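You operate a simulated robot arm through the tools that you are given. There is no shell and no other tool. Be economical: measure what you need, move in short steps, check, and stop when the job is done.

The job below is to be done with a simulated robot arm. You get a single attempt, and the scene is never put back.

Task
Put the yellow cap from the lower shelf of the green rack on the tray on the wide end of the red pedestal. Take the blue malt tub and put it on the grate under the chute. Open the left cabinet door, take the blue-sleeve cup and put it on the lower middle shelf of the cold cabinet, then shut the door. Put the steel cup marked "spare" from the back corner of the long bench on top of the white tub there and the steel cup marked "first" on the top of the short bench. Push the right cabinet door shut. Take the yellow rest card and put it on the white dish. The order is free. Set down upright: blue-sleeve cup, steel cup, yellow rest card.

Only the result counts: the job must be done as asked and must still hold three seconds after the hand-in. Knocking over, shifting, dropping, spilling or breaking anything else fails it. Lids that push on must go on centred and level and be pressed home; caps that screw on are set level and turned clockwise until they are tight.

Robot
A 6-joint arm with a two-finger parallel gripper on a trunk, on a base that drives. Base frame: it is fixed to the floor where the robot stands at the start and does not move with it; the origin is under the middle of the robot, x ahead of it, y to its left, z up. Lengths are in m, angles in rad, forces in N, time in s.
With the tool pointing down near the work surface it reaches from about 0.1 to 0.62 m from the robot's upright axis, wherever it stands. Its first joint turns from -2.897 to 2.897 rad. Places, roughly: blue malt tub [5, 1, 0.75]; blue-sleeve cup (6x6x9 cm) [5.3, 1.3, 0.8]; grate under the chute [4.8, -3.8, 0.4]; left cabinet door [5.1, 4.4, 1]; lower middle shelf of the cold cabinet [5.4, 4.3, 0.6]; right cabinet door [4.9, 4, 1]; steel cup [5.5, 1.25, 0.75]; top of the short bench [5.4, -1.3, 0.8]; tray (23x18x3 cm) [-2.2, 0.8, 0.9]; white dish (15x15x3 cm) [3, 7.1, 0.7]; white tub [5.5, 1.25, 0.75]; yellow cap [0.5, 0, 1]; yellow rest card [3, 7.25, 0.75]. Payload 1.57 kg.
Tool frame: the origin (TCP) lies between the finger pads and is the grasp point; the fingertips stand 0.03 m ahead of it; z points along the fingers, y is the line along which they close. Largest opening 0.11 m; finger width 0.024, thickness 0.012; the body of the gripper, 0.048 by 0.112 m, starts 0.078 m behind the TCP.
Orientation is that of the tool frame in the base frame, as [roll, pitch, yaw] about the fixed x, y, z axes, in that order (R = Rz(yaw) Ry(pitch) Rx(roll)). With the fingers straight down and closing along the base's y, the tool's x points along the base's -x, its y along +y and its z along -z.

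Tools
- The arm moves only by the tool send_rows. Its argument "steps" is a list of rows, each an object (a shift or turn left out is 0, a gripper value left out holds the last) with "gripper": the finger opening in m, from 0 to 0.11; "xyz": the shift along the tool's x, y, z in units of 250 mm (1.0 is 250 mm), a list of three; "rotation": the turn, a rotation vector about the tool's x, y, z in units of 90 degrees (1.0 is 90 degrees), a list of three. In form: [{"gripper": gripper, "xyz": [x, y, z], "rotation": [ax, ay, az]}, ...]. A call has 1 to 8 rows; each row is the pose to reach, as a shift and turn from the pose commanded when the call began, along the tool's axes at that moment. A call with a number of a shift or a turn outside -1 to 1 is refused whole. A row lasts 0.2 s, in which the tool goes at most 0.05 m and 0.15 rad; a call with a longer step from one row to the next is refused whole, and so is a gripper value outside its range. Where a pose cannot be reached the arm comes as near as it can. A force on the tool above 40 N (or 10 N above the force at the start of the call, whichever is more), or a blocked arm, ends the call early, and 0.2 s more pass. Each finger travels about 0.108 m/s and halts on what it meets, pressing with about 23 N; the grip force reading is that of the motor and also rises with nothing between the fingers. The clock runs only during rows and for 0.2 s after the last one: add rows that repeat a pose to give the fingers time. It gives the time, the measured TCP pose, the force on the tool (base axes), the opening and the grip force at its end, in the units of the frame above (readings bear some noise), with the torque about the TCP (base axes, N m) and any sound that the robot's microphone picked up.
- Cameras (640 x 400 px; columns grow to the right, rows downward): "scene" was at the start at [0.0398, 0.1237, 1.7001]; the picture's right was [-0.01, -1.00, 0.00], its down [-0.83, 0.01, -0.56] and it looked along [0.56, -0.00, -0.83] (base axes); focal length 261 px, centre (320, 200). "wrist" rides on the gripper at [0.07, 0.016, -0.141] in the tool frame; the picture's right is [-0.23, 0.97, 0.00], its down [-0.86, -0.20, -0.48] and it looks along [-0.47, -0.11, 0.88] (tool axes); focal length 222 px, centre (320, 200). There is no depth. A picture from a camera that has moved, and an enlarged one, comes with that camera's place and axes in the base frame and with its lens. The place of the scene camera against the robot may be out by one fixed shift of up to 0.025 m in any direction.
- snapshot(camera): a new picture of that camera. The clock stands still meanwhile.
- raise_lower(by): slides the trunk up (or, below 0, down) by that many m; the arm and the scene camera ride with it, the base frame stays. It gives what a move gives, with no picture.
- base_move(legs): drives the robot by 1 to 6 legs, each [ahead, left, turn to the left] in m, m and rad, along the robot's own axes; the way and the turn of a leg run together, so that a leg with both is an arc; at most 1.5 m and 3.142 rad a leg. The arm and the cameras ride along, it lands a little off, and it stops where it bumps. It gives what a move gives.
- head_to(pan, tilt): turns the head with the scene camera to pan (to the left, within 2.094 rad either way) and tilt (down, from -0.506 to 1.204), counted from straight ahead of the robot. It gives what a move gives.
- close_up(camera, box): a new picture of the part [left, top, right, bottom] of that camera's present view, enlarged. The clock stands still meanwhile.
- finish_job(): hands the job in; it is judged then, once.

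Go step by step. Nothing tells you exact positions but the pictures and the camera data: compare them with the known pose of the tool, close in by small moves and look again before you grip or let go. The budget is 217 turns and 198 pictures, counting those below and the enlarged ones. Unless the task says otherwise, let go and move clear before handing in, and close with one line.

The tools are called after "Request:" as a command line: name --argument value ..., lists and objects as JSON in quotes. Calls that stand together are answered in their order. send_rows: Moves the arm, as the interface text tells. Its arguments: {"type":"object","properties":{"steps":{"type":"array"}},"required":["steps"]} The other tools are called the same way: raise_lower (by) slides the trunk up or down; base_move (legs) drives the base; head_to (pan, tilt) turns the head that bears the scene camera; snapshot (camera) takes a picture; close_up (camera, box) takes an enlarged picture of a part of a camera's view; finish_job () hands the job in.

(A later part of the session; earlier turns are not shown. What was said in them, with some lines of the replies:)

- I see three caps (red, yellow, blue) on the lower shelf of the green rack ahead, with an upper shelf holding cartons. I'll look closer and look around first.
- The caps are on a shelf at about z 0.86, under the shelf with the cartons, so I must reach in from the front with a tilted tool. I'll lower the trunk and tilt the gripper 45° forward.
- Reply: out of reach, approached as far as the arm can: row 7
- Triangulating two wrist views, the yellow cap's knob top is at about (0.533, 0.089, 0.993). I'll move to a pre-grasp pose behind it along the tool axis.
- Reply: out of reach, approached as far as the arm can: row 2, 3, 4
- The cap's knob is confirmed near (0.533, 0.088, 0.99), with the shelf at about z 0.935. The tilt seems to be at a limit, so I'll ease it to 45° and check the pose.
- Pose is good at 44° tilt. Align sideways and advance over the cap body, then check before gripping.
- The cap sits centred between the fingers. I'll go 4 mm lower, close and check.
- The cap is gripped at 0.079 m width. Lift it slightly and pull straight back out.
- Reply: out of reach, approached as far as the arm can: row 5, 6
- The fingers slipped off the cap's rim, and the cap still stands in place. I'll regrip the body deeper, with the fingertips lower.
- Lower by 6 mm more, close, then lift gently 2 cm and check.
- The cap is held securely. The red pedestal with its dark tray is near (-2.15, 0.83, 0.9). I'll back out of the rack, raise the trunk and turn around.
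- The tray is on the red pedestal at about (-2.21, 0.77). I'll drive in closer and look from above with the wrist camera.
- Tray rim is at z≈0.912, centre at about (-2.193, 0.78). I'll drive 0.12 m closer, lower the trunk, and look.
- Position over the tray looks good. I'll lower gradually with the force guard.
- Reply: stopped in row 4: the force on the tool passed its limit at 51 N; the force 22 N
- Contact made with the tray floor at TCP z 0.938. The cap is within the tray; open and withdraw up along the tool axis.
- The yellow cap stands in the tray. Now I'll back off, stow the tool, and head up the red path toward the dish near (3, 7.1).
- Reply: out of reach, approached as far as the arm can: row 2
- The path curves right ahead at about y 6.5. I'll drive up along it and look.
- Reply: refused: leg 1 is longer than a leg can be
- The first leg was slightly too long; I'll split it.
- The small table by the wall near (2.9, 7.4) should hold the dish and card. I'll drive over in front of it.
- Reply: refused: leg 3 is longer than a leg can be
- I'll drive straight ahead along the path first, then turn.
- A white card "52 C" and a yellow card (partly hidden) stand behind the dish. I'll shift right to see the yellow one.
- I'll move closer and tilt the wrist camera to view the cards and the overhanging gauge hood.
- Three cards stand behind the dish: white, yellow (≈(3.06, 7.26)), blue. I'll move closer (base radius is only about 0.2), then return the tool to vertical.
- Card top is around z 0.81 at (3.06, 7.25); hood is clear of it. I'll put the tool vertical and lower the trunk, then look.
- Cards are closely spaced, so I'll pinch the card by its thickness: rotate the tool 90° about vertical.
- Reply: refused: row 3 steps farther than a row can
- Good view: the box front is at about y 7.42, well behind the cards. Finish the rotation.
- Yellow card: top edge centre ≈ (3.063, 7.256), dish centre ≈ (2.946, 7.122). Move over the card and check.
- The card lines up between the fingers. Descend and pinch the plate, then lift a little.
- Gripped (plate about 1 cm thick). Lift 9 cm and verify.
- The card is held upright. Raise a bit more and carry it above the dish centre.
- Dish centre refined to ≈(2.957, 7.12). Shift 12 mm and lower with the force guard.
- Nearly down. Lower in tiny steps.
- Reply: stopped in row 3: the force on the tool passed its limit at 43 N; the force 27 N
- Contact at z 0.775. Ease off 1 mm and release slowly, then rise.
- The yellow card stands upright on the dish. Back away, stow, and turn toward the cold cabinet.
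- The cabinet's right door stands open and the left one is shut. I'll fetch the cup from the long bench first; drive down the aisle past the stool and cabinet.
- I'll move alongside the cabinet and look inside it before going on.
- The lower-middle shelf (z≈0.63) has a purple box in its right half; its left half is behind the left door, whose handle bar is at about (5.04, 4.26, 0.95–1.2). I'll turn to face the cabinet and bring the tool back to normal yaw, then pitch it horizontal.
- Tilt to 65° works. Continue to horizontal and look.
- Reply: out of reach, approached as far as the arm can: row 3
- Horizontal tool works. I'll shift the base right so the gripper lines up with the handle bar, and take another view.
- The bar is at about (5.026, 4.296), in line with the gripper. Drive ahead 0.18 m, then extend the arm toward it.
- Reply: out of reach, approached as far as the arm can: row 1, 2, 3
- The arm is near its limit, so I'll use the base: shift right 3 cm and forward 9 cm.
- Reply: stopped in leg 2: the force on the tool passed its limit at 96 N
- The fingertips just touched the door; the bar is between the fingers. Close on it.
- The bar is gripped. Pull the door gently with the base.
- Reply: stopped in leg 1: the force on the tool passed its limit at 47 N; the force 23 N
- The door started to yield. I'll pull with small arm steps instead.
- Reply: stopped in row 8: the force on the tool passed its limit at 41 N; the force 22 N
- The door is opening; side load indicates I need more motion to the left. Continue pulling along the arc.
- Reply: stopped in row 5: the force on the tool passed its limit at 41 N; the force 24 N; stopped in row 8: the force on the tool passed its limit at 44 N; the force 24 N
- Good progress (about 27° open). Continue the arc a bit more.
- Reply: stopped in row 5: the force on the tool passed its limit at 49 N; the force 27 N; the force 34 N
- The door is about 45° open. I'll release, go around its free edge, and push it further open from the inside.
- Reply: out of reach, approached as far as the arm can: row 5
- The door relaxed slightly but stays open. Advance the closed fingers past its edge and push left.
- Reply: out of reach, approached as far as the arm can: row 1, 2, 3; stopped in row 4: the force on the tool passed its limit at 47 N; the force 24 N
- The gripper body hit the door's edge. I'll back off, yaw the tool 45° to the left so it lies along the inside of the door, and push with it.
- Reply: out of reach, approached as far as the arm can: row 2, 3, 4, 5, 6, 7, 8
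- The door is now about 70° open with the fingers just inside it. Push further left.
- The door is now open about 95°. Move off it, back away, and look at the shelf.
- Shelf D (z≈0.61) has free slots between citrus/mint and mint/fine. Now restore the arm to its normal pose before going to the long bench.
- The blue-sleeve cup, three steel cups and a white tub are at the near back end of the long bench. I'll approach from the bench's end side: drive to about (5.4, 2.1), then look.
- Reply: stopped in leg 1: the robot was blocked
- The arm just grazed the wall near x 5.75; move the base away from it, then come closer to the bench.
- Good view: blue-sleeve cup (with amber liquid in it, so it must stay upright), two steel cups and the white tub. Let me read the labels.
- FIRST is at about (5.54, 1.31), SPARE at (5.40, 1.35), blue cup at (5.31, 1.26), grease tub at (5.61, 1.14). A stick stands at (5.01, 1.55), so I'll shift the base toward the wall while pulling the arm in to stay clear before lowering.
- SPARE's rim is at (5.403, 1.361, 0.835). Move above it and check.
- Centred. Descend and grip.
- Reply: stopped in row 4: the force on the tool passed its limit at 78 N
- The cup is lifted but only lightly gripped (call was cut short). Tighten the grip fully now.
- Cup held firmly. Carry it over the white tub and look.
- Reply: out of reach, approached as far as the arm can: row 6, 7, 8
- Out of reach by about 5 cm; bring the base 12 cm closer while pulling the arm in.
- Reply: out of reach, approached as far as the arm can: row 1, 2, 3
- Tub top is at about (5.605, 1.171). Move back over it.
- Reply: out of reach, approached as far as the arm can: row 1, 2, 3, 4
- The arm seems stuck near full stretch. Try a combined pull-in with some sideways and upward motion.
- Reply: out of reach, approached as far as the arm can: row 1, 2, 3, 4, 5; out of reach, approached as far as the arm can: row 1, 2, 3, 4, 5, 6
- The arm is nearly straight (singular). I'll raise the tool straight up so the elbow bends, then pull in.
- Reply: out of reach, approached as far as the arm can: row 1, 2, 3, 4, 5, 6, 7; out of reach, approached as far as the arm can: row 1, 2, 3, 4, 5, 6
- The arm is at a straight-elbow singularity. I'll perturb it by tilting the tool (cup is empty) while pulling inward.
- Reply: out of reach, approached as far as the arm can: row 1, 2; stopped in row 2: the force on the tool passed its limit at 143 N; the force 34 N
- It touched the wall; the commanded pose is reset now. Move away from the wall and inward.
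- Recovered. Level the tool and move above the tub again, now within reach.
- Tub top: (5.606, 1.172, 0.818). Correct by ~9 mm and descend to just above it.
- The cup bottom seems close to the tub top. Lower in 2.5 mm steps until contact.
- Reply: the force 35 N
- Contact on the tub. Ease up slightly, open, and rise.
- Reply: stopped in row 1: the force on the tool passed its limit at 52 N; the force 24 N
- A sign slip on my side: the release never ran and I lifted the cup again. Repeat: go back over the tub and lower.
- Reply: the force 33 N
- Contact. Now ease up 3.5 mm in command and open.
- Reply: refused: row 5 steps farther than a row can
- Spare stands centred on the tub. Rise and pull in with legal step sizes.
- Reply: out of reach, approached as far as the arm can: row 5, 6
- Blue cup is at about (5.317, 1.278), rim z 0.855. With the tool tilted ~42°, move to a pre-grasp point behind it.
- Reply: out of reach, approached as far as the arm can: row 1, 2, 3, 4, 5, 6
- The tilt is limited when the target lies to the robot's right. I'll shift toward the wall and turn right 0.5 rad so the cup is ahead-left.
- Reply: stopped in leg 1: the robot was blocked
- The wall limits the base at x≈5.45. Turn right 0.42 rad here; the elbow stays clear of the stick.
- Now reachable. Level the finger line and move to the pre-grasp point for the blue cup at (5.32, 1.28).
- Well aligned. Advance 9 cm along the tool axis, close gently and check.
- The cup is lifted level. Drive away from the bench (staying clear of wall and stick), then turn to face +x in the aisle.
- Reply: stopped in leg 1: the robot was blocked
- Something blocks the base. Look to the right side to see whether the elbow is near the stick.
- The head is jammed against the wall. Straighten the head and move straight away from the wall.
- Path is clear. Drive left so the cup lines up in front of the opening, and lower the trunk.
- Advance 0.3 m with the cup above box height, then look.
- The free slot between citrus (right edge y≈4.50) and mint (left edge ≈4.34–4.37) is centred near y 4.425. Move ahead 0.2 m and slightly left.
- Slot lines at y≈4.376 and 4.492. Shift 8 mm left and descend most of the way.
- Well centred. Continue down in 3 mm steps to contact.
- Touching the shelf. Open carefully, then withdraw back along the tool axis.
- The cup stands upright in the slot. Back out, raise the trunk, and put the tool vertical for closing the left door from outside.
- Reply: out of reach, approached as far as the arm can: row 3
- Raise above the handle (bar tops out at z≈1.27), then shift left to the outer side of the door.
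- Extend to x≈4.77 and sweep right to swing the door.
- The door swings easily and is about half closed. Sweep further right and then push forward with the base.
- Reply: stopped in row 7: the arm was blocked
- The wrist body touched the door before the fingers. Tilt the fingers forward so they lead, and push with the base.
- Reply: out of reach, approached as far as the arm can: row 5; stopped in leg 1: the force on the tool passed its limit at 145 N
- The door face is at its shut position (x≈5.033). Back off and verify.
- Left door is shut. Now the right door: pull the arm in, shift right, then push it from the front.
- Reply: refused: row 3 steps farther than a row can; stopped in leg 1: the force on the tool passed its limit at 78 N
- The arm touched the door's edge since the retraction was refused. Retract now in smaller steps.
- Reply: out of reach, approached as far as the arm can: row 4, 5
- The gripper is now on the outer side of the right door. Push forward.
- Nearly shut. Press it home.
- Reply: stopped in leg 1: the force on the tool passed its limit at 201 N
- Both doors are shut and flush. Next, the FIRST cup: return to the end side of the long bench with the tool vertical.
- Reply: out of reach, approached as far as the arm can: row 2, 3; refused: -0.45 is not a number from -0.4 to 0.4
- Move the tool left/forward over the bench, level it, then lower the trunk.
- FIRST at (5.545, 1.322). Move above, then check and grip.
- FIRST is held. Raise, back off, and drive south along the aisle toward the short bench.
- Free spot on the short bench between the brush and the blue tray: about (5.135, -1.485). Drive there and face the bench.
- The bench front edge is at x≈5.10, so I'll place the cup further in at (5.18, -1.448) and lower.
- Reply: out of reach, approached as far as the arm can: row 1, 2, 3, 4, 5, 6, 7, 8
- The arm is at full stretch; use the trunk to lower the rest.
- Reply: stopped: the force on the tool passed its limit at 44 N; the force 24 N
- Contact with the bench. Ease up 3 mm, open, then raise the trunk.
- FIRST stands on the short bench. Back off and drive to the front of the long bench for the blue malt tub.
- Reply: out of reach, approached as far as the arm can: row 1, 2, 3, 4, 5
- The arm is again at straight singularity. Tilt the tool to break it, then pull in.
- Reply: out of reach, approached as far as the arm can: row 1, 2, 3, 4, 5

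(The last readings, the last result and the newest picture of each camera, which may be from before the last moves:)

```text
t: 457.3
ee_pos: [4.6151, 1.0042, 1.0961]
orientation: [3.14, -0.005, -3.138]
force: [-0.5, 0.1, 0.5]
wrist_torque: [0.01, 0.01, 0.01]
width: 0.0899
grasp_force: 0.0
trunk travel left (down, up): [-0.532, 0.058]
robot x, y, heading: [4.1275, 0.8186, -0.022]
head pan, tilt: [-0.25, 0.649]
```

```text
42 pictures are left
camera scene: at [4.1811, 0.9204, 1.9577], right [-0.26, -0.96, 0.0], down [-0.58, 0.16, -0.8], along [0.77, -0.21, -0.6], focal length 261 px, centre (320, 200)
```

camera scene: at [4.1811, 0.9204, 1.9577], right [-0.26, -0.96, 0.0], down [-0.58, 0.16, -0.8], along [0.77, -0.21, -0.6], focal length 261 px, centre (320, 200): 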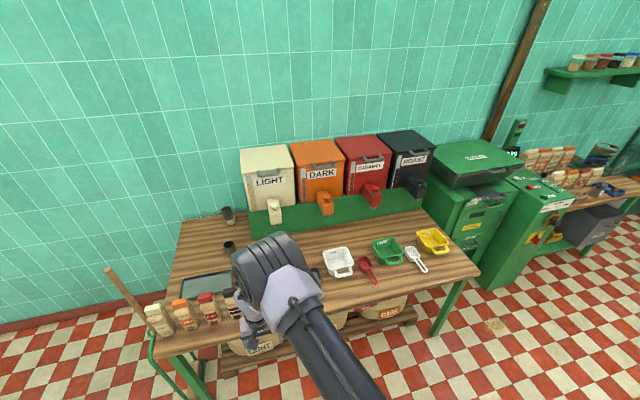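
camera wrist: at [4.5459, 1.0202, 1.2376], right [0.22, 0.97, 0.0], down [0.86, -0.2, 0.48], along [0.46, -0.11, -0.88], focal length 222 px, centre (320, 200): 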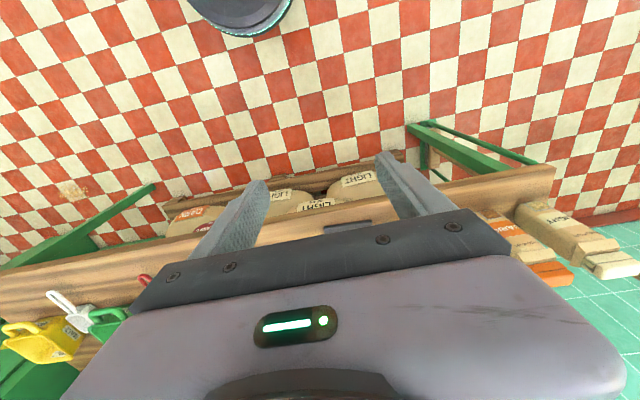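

The blue tub is at about (5.08, 0.86). Move closer and view it with the wrist camera.

Request:
base_move --legs '[[0.3, -0.14, 0.02]]'

Request:
snapshot --camera "wrist"

```text
t: 459.5
ee_pos: [4.9102, 0.8714, 1.0958]
orientation: [3.14, -0.003, -3.117]
force: [0.0, 0.2, 0.2]
wrist_torque: [-0.01, -0.01, 0.02]
width: 0.0899
grasp_force: 0.0
trunk travel left (down, up): [-0.532, 0.058]
robot x, y, heading: [4.4272, 0.6803, 0.001]
head pan, tilt: [-0.25, 0.649]
```

```text
41 pictures are left
camera wrist: at [4.8406, 0.8866, 1.2375], right [0.2, 0.98, 0.0], down [0.86, -0.18, 0.48], along [0.47, -0.1, -0.88], focal length 222 px, centre (320, 200)
```

wrist: 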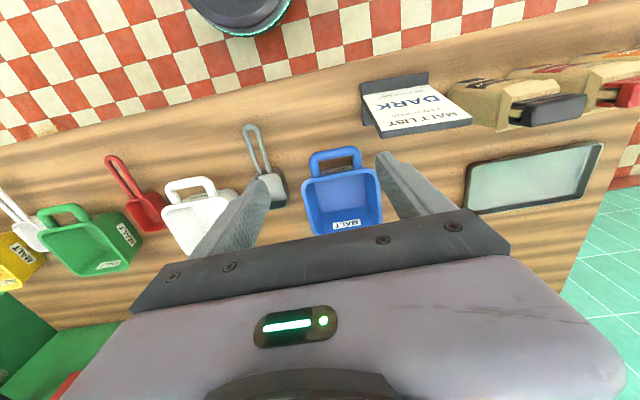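

The blue tub spans about x 5.02–5.16, y 0.81–0.96, with a handle loop toward me. I'll pinch its left side wall at the middle. Move above it.

Request:
base_move --legs '[[0.12, 0, -0.02]]'

Request:
send_rows --steps '[{"gripper": 0.05, "xyz": [-0.1, 0.12, 0.05]}, {"xyz": [-0.2, 0.24, 0.12]}, {"xyz": [-0.24, 0.34, 0.22]}, {"xyz": [-0.24, 0.36, 0.38]}]'

Request:
snapshot --camera "wrist"

```text
t: 460.8
ee_pos: [5.0333, 0.8616, 1.0958]
orientation: [3.14, -0.001, -3.138]
force: [-0.5, -0.6, 0.6]
wrist_torque: [0.02, 0.04, -0.02]
width: 0.09
grasp_force: 0.0
trunk travel left (down, up): [-0.532, 0.058]
robot x, y, heading: [4.5457, 0.6787, -0.021]
head pan, tilt: [-0.25, 0.649]
```

```text
t: 461.8
ee_pos: [5.0931, 0.9498, 1.001]
orientation: [3.139, -0.004, -3.139]
force: [0.5, -0.2, -1.2]
wrist_torque: [-0.03, -0.05, 0.03]
width: 0.0502
grasp_force: 0.1
trunk travel left (down, up): [-0.532, 0.058]
robot x, y, heading: [4.5458, 0.6769, -0.017]
head pan, tilt: [-0.25, 0.649]
```

```text
40 pictures are left
camera wrist: at [5.0235, 0.9673, 1.143], right [0.22, 0.97, 0.0], down [0.86, -0.2, 0.48], along [0.46, -0.11, -0.88], focal length 222 px, centre (320, 200)
```

wrist: 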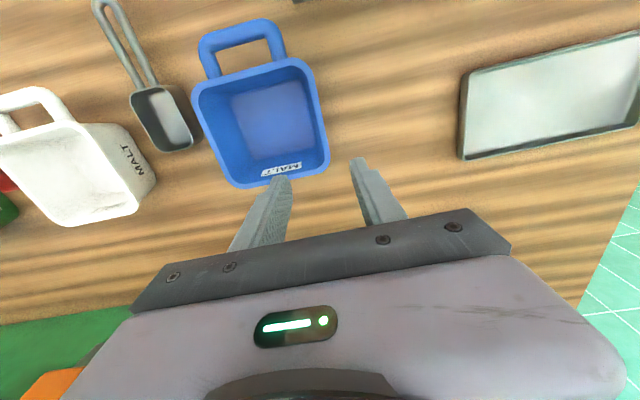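

Left wall is at y≈0.955, rim z≈0.87, mid x≈5.065. Align and descend over the wall, then pinch.

Request:
send_rows --steps '[{"xyz": [0.112, 0.018, 0.1]}, {"xyz": [0.112, 0.018, 0.25]}, {"xyz": [0.112, 0.018, 0.4]}, {"xyz": [0.112, 0.018, 0.52]}, {"xyz": [0.112, 0.018, 0.52]}]'

Request:
snapshot --camera "wrist"

```text
t: 462.9
ee_pos: [5.0395, 0.9404, 0.9029]
orientation: [3.14, -0.001, -3.138]
force: [0.0, -0.6, -0.3]
wrist_torque: [0.02, 0.03, -0.01]
width: 0.05
grasp_force: 0.0
out of reach, approached as far as the arm can: row 2, 3, 4, 5
trunk travel left (down, up): [-0.532, 0.058]
robot x, y, heading: [4.5453, 0.6776, -0.016]
head pan, tilt: [-0.25, 0.649]
```

```text
39 pictures are left
camera wrist: at [4.9701, 0.9566, 1.0454], right [0.22, 0.97, 0.0], down [0.86, -0.2, 0.48], along [0.46, -0.11, -0.88], focal length 222 px, centre (320, 200)
```

wrist: 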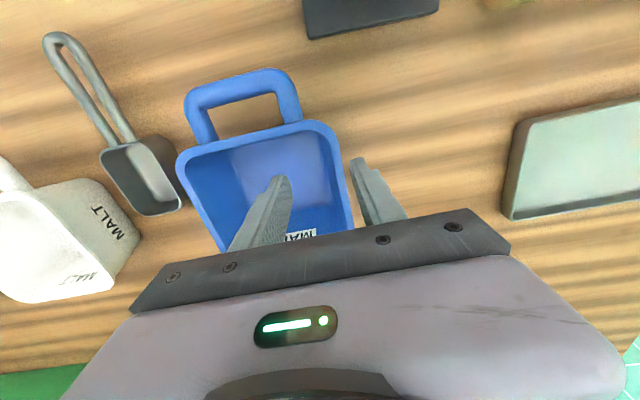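

The arm ran out of downward reach because the trunk is high. Raise the arm, lower the trunk, then retry.

Request:
send_rows --steps '[{"xyz": [0, 0, -0.15]}, {"xyz": [0, 0, -0.3]}, {"xyz": [0, 0, -0.45]}, {"xyz": [0, 0, -0.6]}]'

Request:
raise_lower --by -0.2

```text
t: 463.9
ee_pos: [5.0399, 0.9407, 1.0541]
orientation: [3.139, -0.002, -3.137]
force: [0.2, 0.3, 0.3]
wrist_torque: [0.0, 0.0, 0.0]
width: 0.0503
grasp_force: 0.0
trunk travel left (down, up): [-0.532, 0.058]
robot x, y, heading: [4.5412, 0.6756, -0.017]
head pan, tilt: [-0.25, 0.649]
```

```text
t: 466.1
ee_pos: [5.0394, 0.9405, 0.8524]
orientation: [3.14, -0.003, -3.137]
force: [-0.3, -0.8, -0.2]
wrist_torque: [0.0, 0.01, -0.03]
width: 0.0502
grasp_force: 0.1
trunk travel left (down, up): [-0.332, 0.258]
robot x, y, heading: [4.5478, 0.6764, -0.018]
head pan, tilt: [-0.25, 0.649]
```

Request:
snapshot --camera "wrist"

```text
38 pictures are left
camera wrist: at [4.9711, 0.9573, 0.9956], right [0.22, 0.97, 0.0], down [0.86, -0.2, 0.48], along [0.46, -0.11, -0.88], focal length 222 px, centre (320, 200)
```

wrist: 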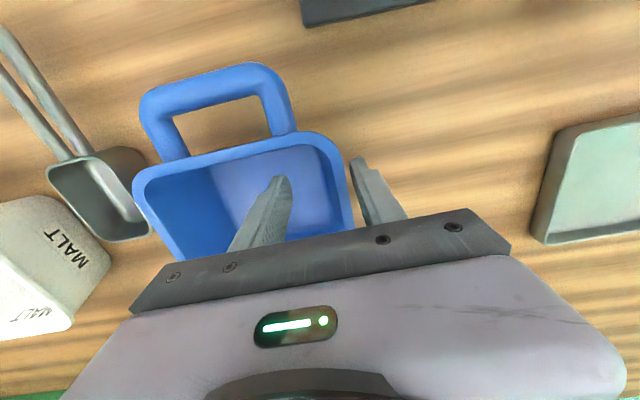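

Fingers straddle the wall. Shift 25 mm along the wall, lower 2 cm, and pinch.

Request:
send_rows --steps '[{"xyz": [-0.1, 0.05, 0.0]}, {"xyz": [-0.1, 0.05, 0.04]}, {"xyz": [-0.1, 0.05, 0.08]}, {"xyz": [-0.1, 0.05, 0.08], "gripper": 0.02}, {"xyz": [-0.1, 0.05, 0.08], "gripper": 0.0}, {"xyz": [-0.1, 0.05, 0.08], "gripper": 0.0}, {"xyz": [-0.1, 0.05, 0.08], "gripper": 0.0}]'

Request:
send_rows --steps '[{"xyz": [0, 0, -0.06]}, {"xyz": [0, 0, -0.15]}, {"xyz": [0, 0, -0.3]}]'

Request:
snapshot --camera "wrist"

Request:
snapshot --camera "scene"

```text
t: 467.7
ee_pos: [5.0651, 0.9541, 0.8339]
orientation: [3.139, -0.002, -3.136]
force: [1.3, -0.8, 8.9]
wrist_torque: [-1.32, 0.02, -0.13]
width: 0.0096
grasp_force: 22.9
trunk travel left (down, up): [-0.332, 0.258]
robot x, y, heading: [4.547, 0.6781, -0.02]
head pan, tilt: [-0.25, 0.649]
```

```text
t: 468.5
ee_pos: [5.0645, 0.9537, 0.9099]
orientation: [3.14, -0.004, -3.137]
force: [-0.2, -0.2, -1.7]
wrist_torque: [0.04, 0.01, -0.02]
width: 0.0037
grasp_force: 23.2
trunk travel left (down, up): [-0.332, 0.258]
robot x, y, heading: [4.5467, 0.6743, -0.014]
head pan, tilt: [-0.25, 0.649]
```

```text
37 pictures are left
camera wrist: at [4.9955, 0.9693, 1.0511], right [0.22, 0.97, 0.0], down [0.86, -0.2, 0.48], along [0.46, -0.11, -0.88], focal length 222 px, centre (320, 200)
```

wrist: 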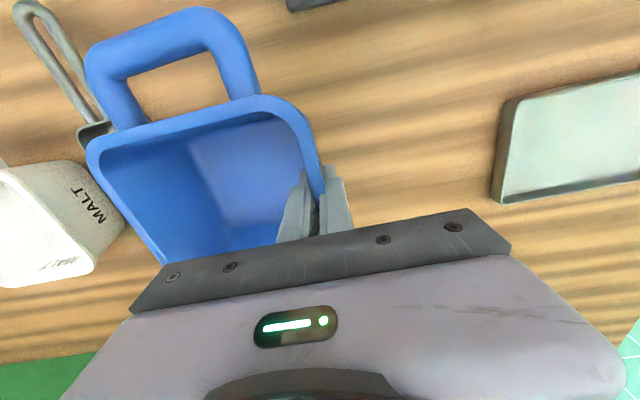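

```text
36 pictures are left
camera scene: at [4.5993, 0.7772, 1.7577], right [-0.26, -0.96, 0.0], down [-0.58, 0.16, -0.8], along [0.77, -0.21, -0.6], focal length 261 px, centre (320, 200)
```

scene: 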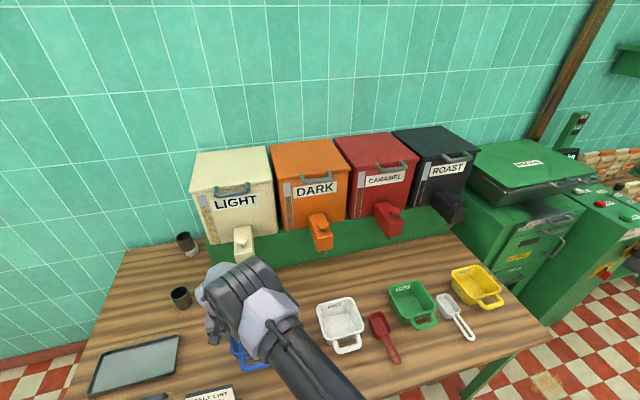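

The blue tub is held level. Raise, back away, and drive south toward the chute.

Request:
raise_lower --by 0.2

Request:
base_move --legs '[[-0.4, 0, 0.016], [0, 0, -1.57], [1.45, 0, 0], [1.3, 0, 0], [0.6, 0, 0]]'

Request:
head_to --pan 0.35 --tilt 0.6

Request:
snapshot --camera "scene"

```text
t: 470.7
ee_pos: [5.0645, 0.9534, 1.108]
orientation: [3.14, -0.001, -3.138]
force: [0.4, -0.4, -1.0]
wrist_torque: [0.08, -0.03, -0.02]
width: 0.0034
grasp_force: 23.3
trunk travel left (down, up): [-0.532, 0.058]
robot x, y, heading: [4.5467, 0.6747, -0.018]
head pan, tilt: [-0.25, 0.649]
```

```text
t: 493.1
ee_pos: [4.3416, -3.2264, 1.1097]
orientation: [-3.141, -0.001, 1.567]
force: [0.4, -0.9, 0.0]
wrist_torque: [-0.03, -0.06, 0.02]
width: 0.0035
grasp_force: 23.2
trunk travel left (down, up): [-0.532, 0.058]
robot x, y, heading: [4.0694, -2.7041, -1.596]
head pan, tilt: [-0.25, 0.649]
```

```text
t: 494.1
ee_pos: [4.3403, -3.2269, 1.1091]
orientation: [3.14, -0.003, 1.567]
force: [-0.4, 0.5, -1.0]
wrist_torque: [0.01, -0.02, 0.01]
width: 0.0038
grasp_force: 23.1
trunk travel left (down, up): [-0.532, 0.058]
robot x, y, heading: [4.0689, -2.7049, -1.592]
head pan, tilt: [0.351, 0.6]
```

```text
35 pictures are left
camera scene: at [4.2257, -2.7874, 1.962], right [-0.95, -0.32, 0.0], down [-0.18, 0.54, -0.82], along [0.26, -0.78, -0.57], focal length 261 px, centre (320, 200)
```

scene: 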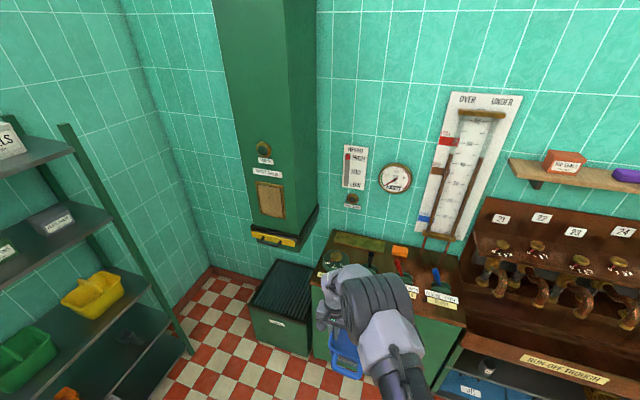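

The black grate sits on the green bin under the chute, centre about (4.83, -3.78, z≈0.42). I'll line up in front, lower fully, then slide in under the chute.

Request:
base_move --legs '[[0.12, 0.56, 0.02]]'

Request:
raise_lower --by -0.35

Request:
head_to --pan 0.0 --tilt 0.7

Request:
snapshot --camera "scene"

Request:
snapshot --camera "wrist"

```text
t: 497.4
ee_pos: [4.9028, -3.3488, 1.1084]
orientation: [3.139, -0.003, 1.586]
force: [0.2, 0.1, -1.0]
wrist_torque: [-0.02, -0.02, -0.01]
width: 0.0037
grasp_force: 23.3
trunk travel left (down, up): [-0.532, 0.058]
robot x, y, heading: [4.6191, -2.8288, -1.577]
head pan, tilt: [0.351, 0.6]
```

```text
t: 500.8
ee_pos: [4.9029, -3.3481, 0.76]
orientation: [3.14, -0.002, 1.584]
force: [-0.5, 0.4, -1.3]
wrist_torque: [-0.03, -0.07, 0.01]
width: 0.0036
grasp_force: 23.3
trunk travel left (down, up): [-0.182, 0.408]
robot x, y, heading: [4.6191, -2.8338, -1.578]
head pan, tilt: [0.351, 0.6]
```

```text
t: 501.6
ee_pos: [4.9023, -3.3488, 0.7585]
orientation: [3.139, -0.001, 1.585]
force: [-0.3, 0.0, -0.5]
wrist_torque: [-0.03, -0.04, -0.01]
width: 0.0035
grasp_force: 23.0
trunk travel left (down, up): [-0.182, 0.408]
robot x, y, heading: [4.6209, -2.8322, -1.579]
head pan, tilt: [0.0, 0.7]
```

```text
34 pictures are left
camera scene: at [4.7473, -2.9133, 1.6034], right [-1.0, 0.0, 0.0], down [0.0, 0.64, -0.77], along [0.0, -0.77, -0.64], focal length 261 px, centre (320, 200)
```

scene: 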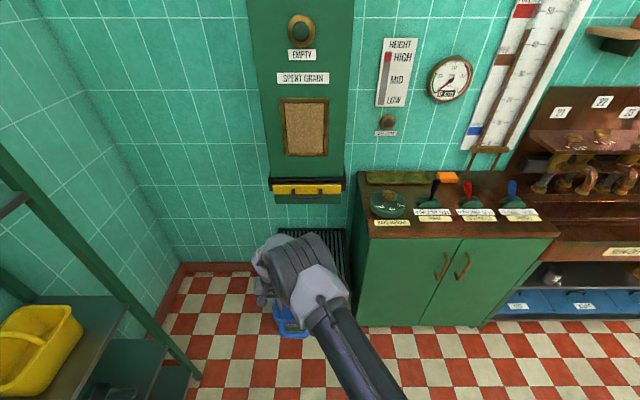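

```text
33 pictures are left
camera wrist: at [4.9183, -3.2783, 0.9007], right [0.98, -0.21, 0.0], down [-0.19, -0.86, 0.48], along [-0.1, -0.47, -0.88], focal length 222 px, centre (320, 200)
```

wrist: 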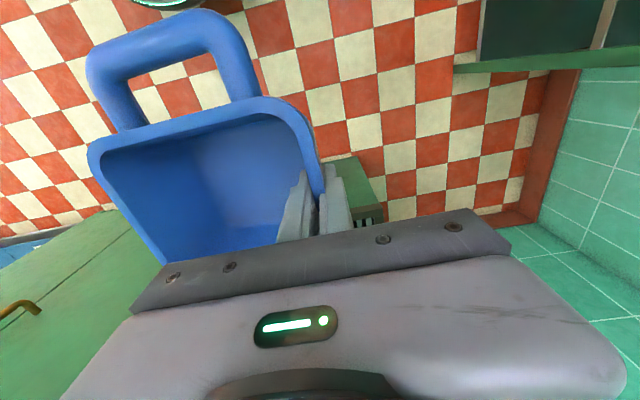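

Lower the trunk fully, tuck the arm toward the robot's centreline, and lower to just above grate height before sliding in.

Request:
raise_lower --by -0.18

Request:
send_rows --steps '[{"xyz": [0.0, -0.15, 0]}, {"xyz": [0.0, -0.3, 0]}, {"xyz": [0.0, -0.45, 0.05]}, {"xyz": [0.0, -0.48, 0.15]}, {"xyz": [0.0, -0.48, 0.2]}]'

Request:
base_move --legs '[[0.2, 0.1, 0]]'

Request:
snapshot --camera "scene"

Request:
snapshot --camera "wrist"

```text
t: 503.6
ee_pos: [4.9034, -3.348, 0.5792]
orientation: [3.14, -0.001, 1.588]
force: [-0.1, -0.2, -1.2]
wrist_torque: [-0.03, -0.08, 0.0]
width: 0.0037
grasp_force: 23.1
trunk travel left (down, up): [-0.002, 0.588]
robot x, y, heading: [4.62, -2.8346, -1.575]
head pan, tilt: [0.0, 0.7]
```

```text
t: 504.8
ee_pos: [4.7836, -3.3502, 0.5291]
orientation: [3.139, -0.002, 1.585]
force: [0.9, 0.2, -1.2]
wrist_torque: [0.0, -0.02, 0.01]
width: 0.0036
grasp_force: 23.2
trunk travel left (down, up): [-0.002, 0.588]
robot x, y, heading: [4.6156, -2.8321, -1.574]
head pan, tilt: [0.0, 0.7]
```

```text
t: 506.5
ee_pos: [4.8824, -3.551, 0.5281]
orientation: [3.14, -0.001, 1.586]
force: [-0.5, -0.4, -0.4]
wrist_torque: [-0.04, -0.06, -0.01]
width: 0.0039
grasp_force: 23.5
trunk travel left (down, up): [-0.002, 0.588]
robot x, y, heading: [4.7164, -3.0323, -1.576]
head pan, tilt: [0.0, 0.7]
```

```text
32 pictures are left
camera scene: at [4.8456, -3.1146, 1.4233], right [-1.0, 0.01, 0.0], down [0.0, 0.64, -0.76], along [0.0, -0.76, -0.64], focal length 261 px, centre (320, 200)
```

scene: 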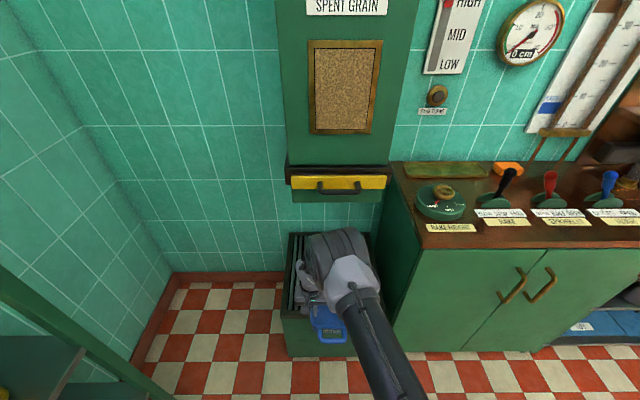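

```text
31 pictures are left
camera wrist: at [4.8967, -3.4814, 0.6704], right [0.98, -0.21, 0.0], down [-0.19, -0.86, 0.48], along [-0.1, -0.47, -0.88], focal length 222 px, centre (320, 200)
```

wrist: 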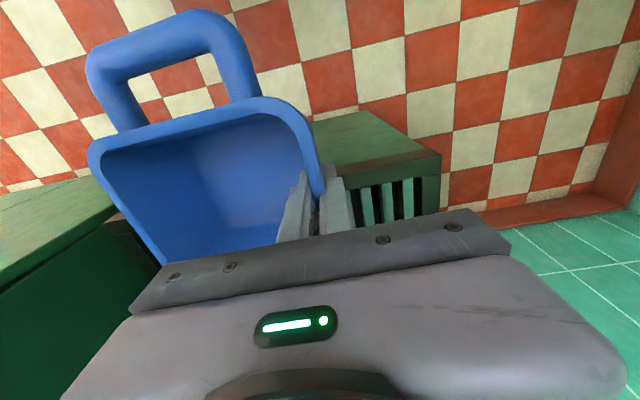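

Lined up: slide forward 0.2 m over the grate.

Request:
base_move --legs '[[0.2, -0.005, 0]]'

Request:
snapshot --camera "wrist"

Request:
snapshot --camera "scene"

```text
t: 507.9
ee_pos: [4.8757, -3.6779, 0.5217]
orientation: [-3.136, -0.021, 1.593]
force: [-0.3, -0.1, -0.6]
wrist_torque: [-0.04, -0.08, 0.04]
width: 0.0034
grasp_force: 23.2
trunk travel left (down, up): [-0.002, 0.588]
robot x, y, heading: [4.7093, -3.1694, -1.575]
head pan, tilt: [0.0, 0.7]
stopped in leg 1: the robot was blocked; the commanded pose is now the measured one
```

```text
30 pictures are left
camera wrist: at [4.8916, -3.6104, 0.6651], right [0.98, -0.21, -0.01], down [-0.18, -0.87, 0.46], along [-0.1, -0.45, -0.89], focal length 222 px, centre (320, 200)
```

wrist: 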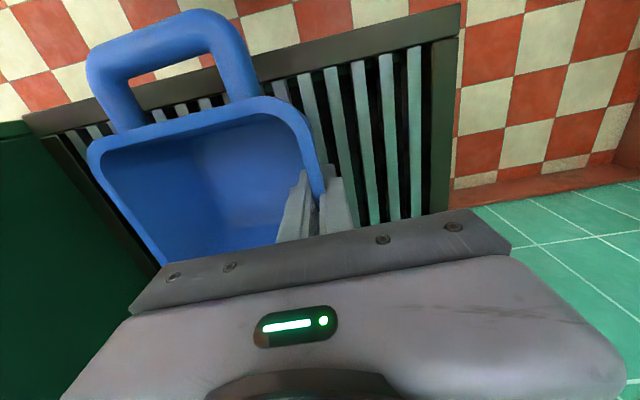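

```text
29 pictures are left
camera scene: at [4.8401, -3.2489, 1.4238], right [-1.0, 0.0, 0.0], down [0.0, 0.64, -0.77], along [0.0, -0.77, -0.64], focal length 261 px, centre (320, 200)
```

scene: 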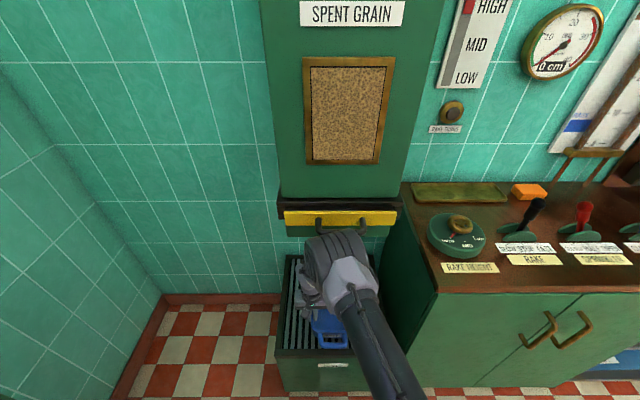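

The wrist touched the chute's drawer handle, but the tub is already fully over the grate. Ease back 1 cm, level, and lower.

Request:
base_move --legs '[[-0.012, 0, 0]]'

Request:
send_rows --steps '[{"rotation": [0, -0.013, 0]}, {"xyz": [0, 0, 0.04], "rotation": [0, -0.013, 0]}, {"xyz": [0, 0, 0.06], "rotation": [0, -0.013, 0]}, {"xyz": [0, 0, 0.075], "rotation": [0, -0.013, 0]}, {"xyz": [0, 0, 0.09], "rotation": [0, -0.013, 0]}, {"xyz": [0, 0, 0.105], "rotation": [0, -0.013, 0]}]'

```text
t: 508.6
ee_pos: [4.8762, -3.6705, 0.52]
orientation: [-3.136, -0.02, 1.591]
force: [0.0, -0.4, -1.5]
wrist_torque: [-0.02, -0.04, -0.01]
width: 0.0036
grasp_force: 22.5
trunk travel left (down, up): [-0.002, 0.588]
robot x, y, heading: [4.7112, -3.1659, -1.579]
head pan, tilt: [0.0, 0.7]
```

```text
t: 510.0
ee_pos: [4.8759, -3.67, 0.4946]
orientation: [-3.135, 0.0, 1.59]
force: [3.8, 0.1, 11.1]
wrist_torque: [-0.24, 1.21, 0.2]
width: 0.0089
grasp_force: 22.9
trunk travel left (down, up): [-0.002, 0.588]
robot x, y, heading: [4.7144, -3.1637, -1.573]
head pan, tilt: [0.0, 0.7]
```

Contact with the grate. Lower 2 mm more and open.

Request:
send_rows --steps '[{"xyz": [0, 0, 0.01]}, {"xyz": [0, 0, 0.01], "gripper": 0.02}, {"xyz": [0, 0, 0.01], "gripper": 0.04}, {"xyz": [0, 0, 0.01], "gripper": 0.045}]'

Request:
snapshot --camera "wrist"

```text
t: 511.0
ee_pos: [4.8763, -3.6704, 0.4909]
orientation: [-3.135, -0.003, 1.592]
force: [0.5, -0.2, -0.4]
wrist_torque: [0.02, -0.02, -0.02]
width: 0.0447
grasp_force: 0.0
trunk travel left (down, up): [-0.002, 0.588]
robot x, y, heading: [4.7148, -3.1601, -1.577]
head pan, tilt: [0.0, 0.7]
```

```text
28 pictures are left
camera wrist: at [4.8917, -3.5996, 0.6336], right [0.98, -0.21, -0.01], down [-0.18, -0.86, 0.48], along [-0.1, -0.47, -0.88], focal length 222 px, centre (320, 200)
```

wrist: 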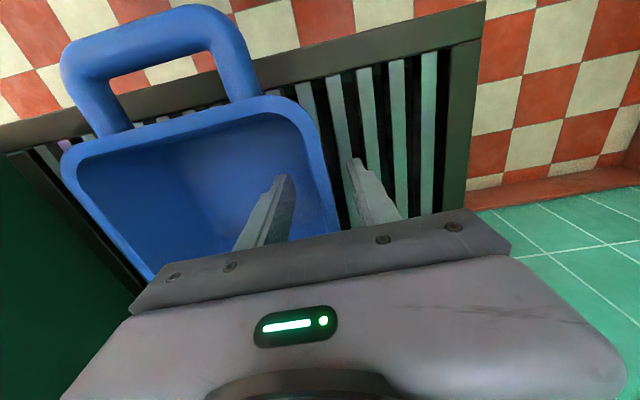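

The tub stands on the grate. Rise while easing slightly back (staying inside the tub) to clear the chute handle, then withdraw.

Request:
send_rows --steps '[{"xyz": [0.02, 0, -0.08]}, {"xyz": [0.08, 0, -0.15]}, {"xyz": [0.1, 0, -0.28]}, {"xyz": [0.1, 0, -0.42]}, {"xyz": [0.1, 0, -0.5]}]'

Request:
snapshot --camera "wrist"

```text
t: 512.2
ee_pos: [4.8809, -3.6364, 0.6132]
orientation: [-3.127, -0.009, 1.599]
force: [0.4, -0.5, -0.1]
wrist_torque: [-0.01, -0.02, -0.01]
width: 0.0449
grasp_force: 0.2
trunk travel left (down, up): [-0.002, 0.588]
robot x, y, heading: [4.7131, -3.1619, -1.575]
head pan, tilt: [0.0, 0.7]
```

```text
27 pictures are left
camera wrist: at [4.898, -3.567, 0.7562], right [0.98, -0.2, -0.02], down [-0.17, -0.86, 0.48], along [-0.11, -0.46, -0.88], focal length 222 px, centre (320, 200)
```

wrist: 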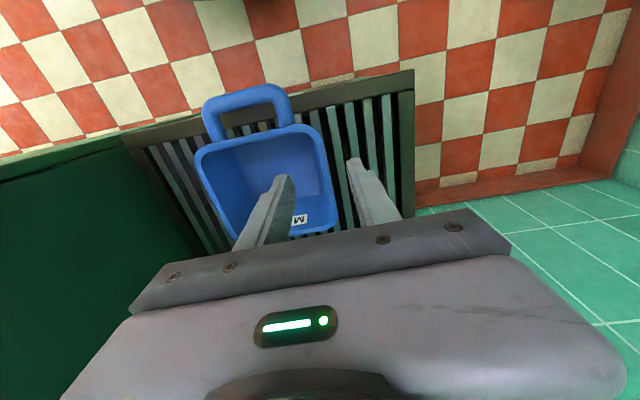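

The gripper is clear of the tub. Back away and take a final look.

Request:
base_move --legs '[[-0.5, 0, 0]]'

Request:
snapshot --camera "scene"

```text
t: 515.2
ee_pos: [4.8783, -3.1447, 0.6169]
orientation: [-3.136, -0.001, 1.591]
force: [-0.6, -0.6, -0.3]
wrist_torque: [0.03, 0.01, 0.0]
width: 0.0449
grasp_force: 0.0
trunk travel left (down, up): [-0.002, 0.588]
robot x, y, heading: [4.7168, -2.6632, -1.576]
head pan, tilt: [0.0, 0.7]
```

```text
26 pictures are left
camera scene: at [4.8432, -2.7438, 1.4234], right [-1.0, 0.0, 0.0], down [0.0, 0.64, -0.77], along [0.0, -0.77, -0.64], focal length 261 px, centre (320, 200)
```

scene: 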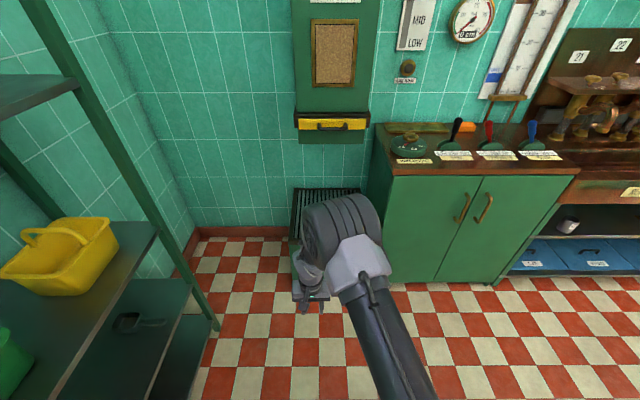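

Request:
base_move --legs '[[-0.2, -0.55, 0]]'

Request:
head_to --pan 0.45 --tilt 0.6

Request:
close_up --camera "scene" --box '[200, 120, 440, 270]'

```text
t: 518.5
ee_pos: [4.3264, -2.941, 0.6174]
orientation: [-3.137, -0.002, 1.588]
force: [0.3, -0.2, -0.2]
wrist_torque: [-0.01, -0.01, 0.01]
width: 0.0447
grasp_force: 0.0
trunk travel left (down, up): [-0.002, 0.588]
robot x, y, heading: [4.1652, -2.4603, -1.576]
head pan, tilt: [0.0, 0.7]
```

```text
t: 519.4
ee_pos: [4.3255, -2.9417, 0.6178]
orientation: [-3.137, -0.001, 1.589]
force: [-0.6, 1.5, 0.5]
wrist_torque: [0.02, -0.01, 0.02]
width: 0.0447
grasp_force: 0.0
trunk travel left (down, up): [-0.002, 0.588]
robot x, y, heading: [4.1643, -2.457, -1.579]
head pan, tilt: [0.45, 0.6]
```

```text
2.67 times, centred on (320, 195) of scene
camera zoom: at [4.3312, -2.535, 1.432], right [-0.9, -0.43, 0.0], down [-0.24, 0.51, -0.82], along [0.35, -0.75, -0.57], focal length 695 px, centre (320, 213)
```

zoom: 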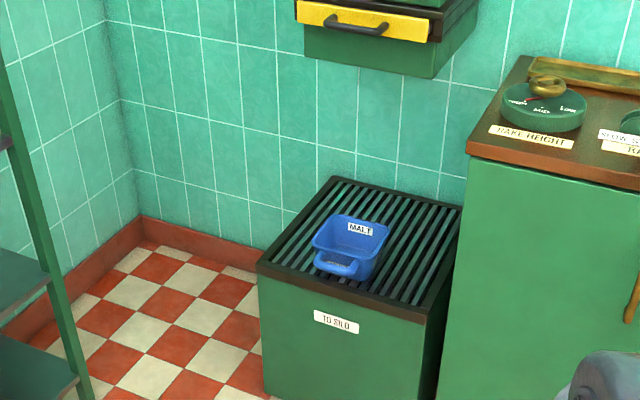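

The blue tub stands flat on the grate under the chute, and all the other items were in place when I last saw each of them. Handing in now.

Request:
finish_job

```text
The job is handed in.
```

I've handed the job in with every item done. I checked each result by camera right after doing it, except the blue-sleeve cup, which I couldn't see again once the cabinet doors were pushed firmly shut.
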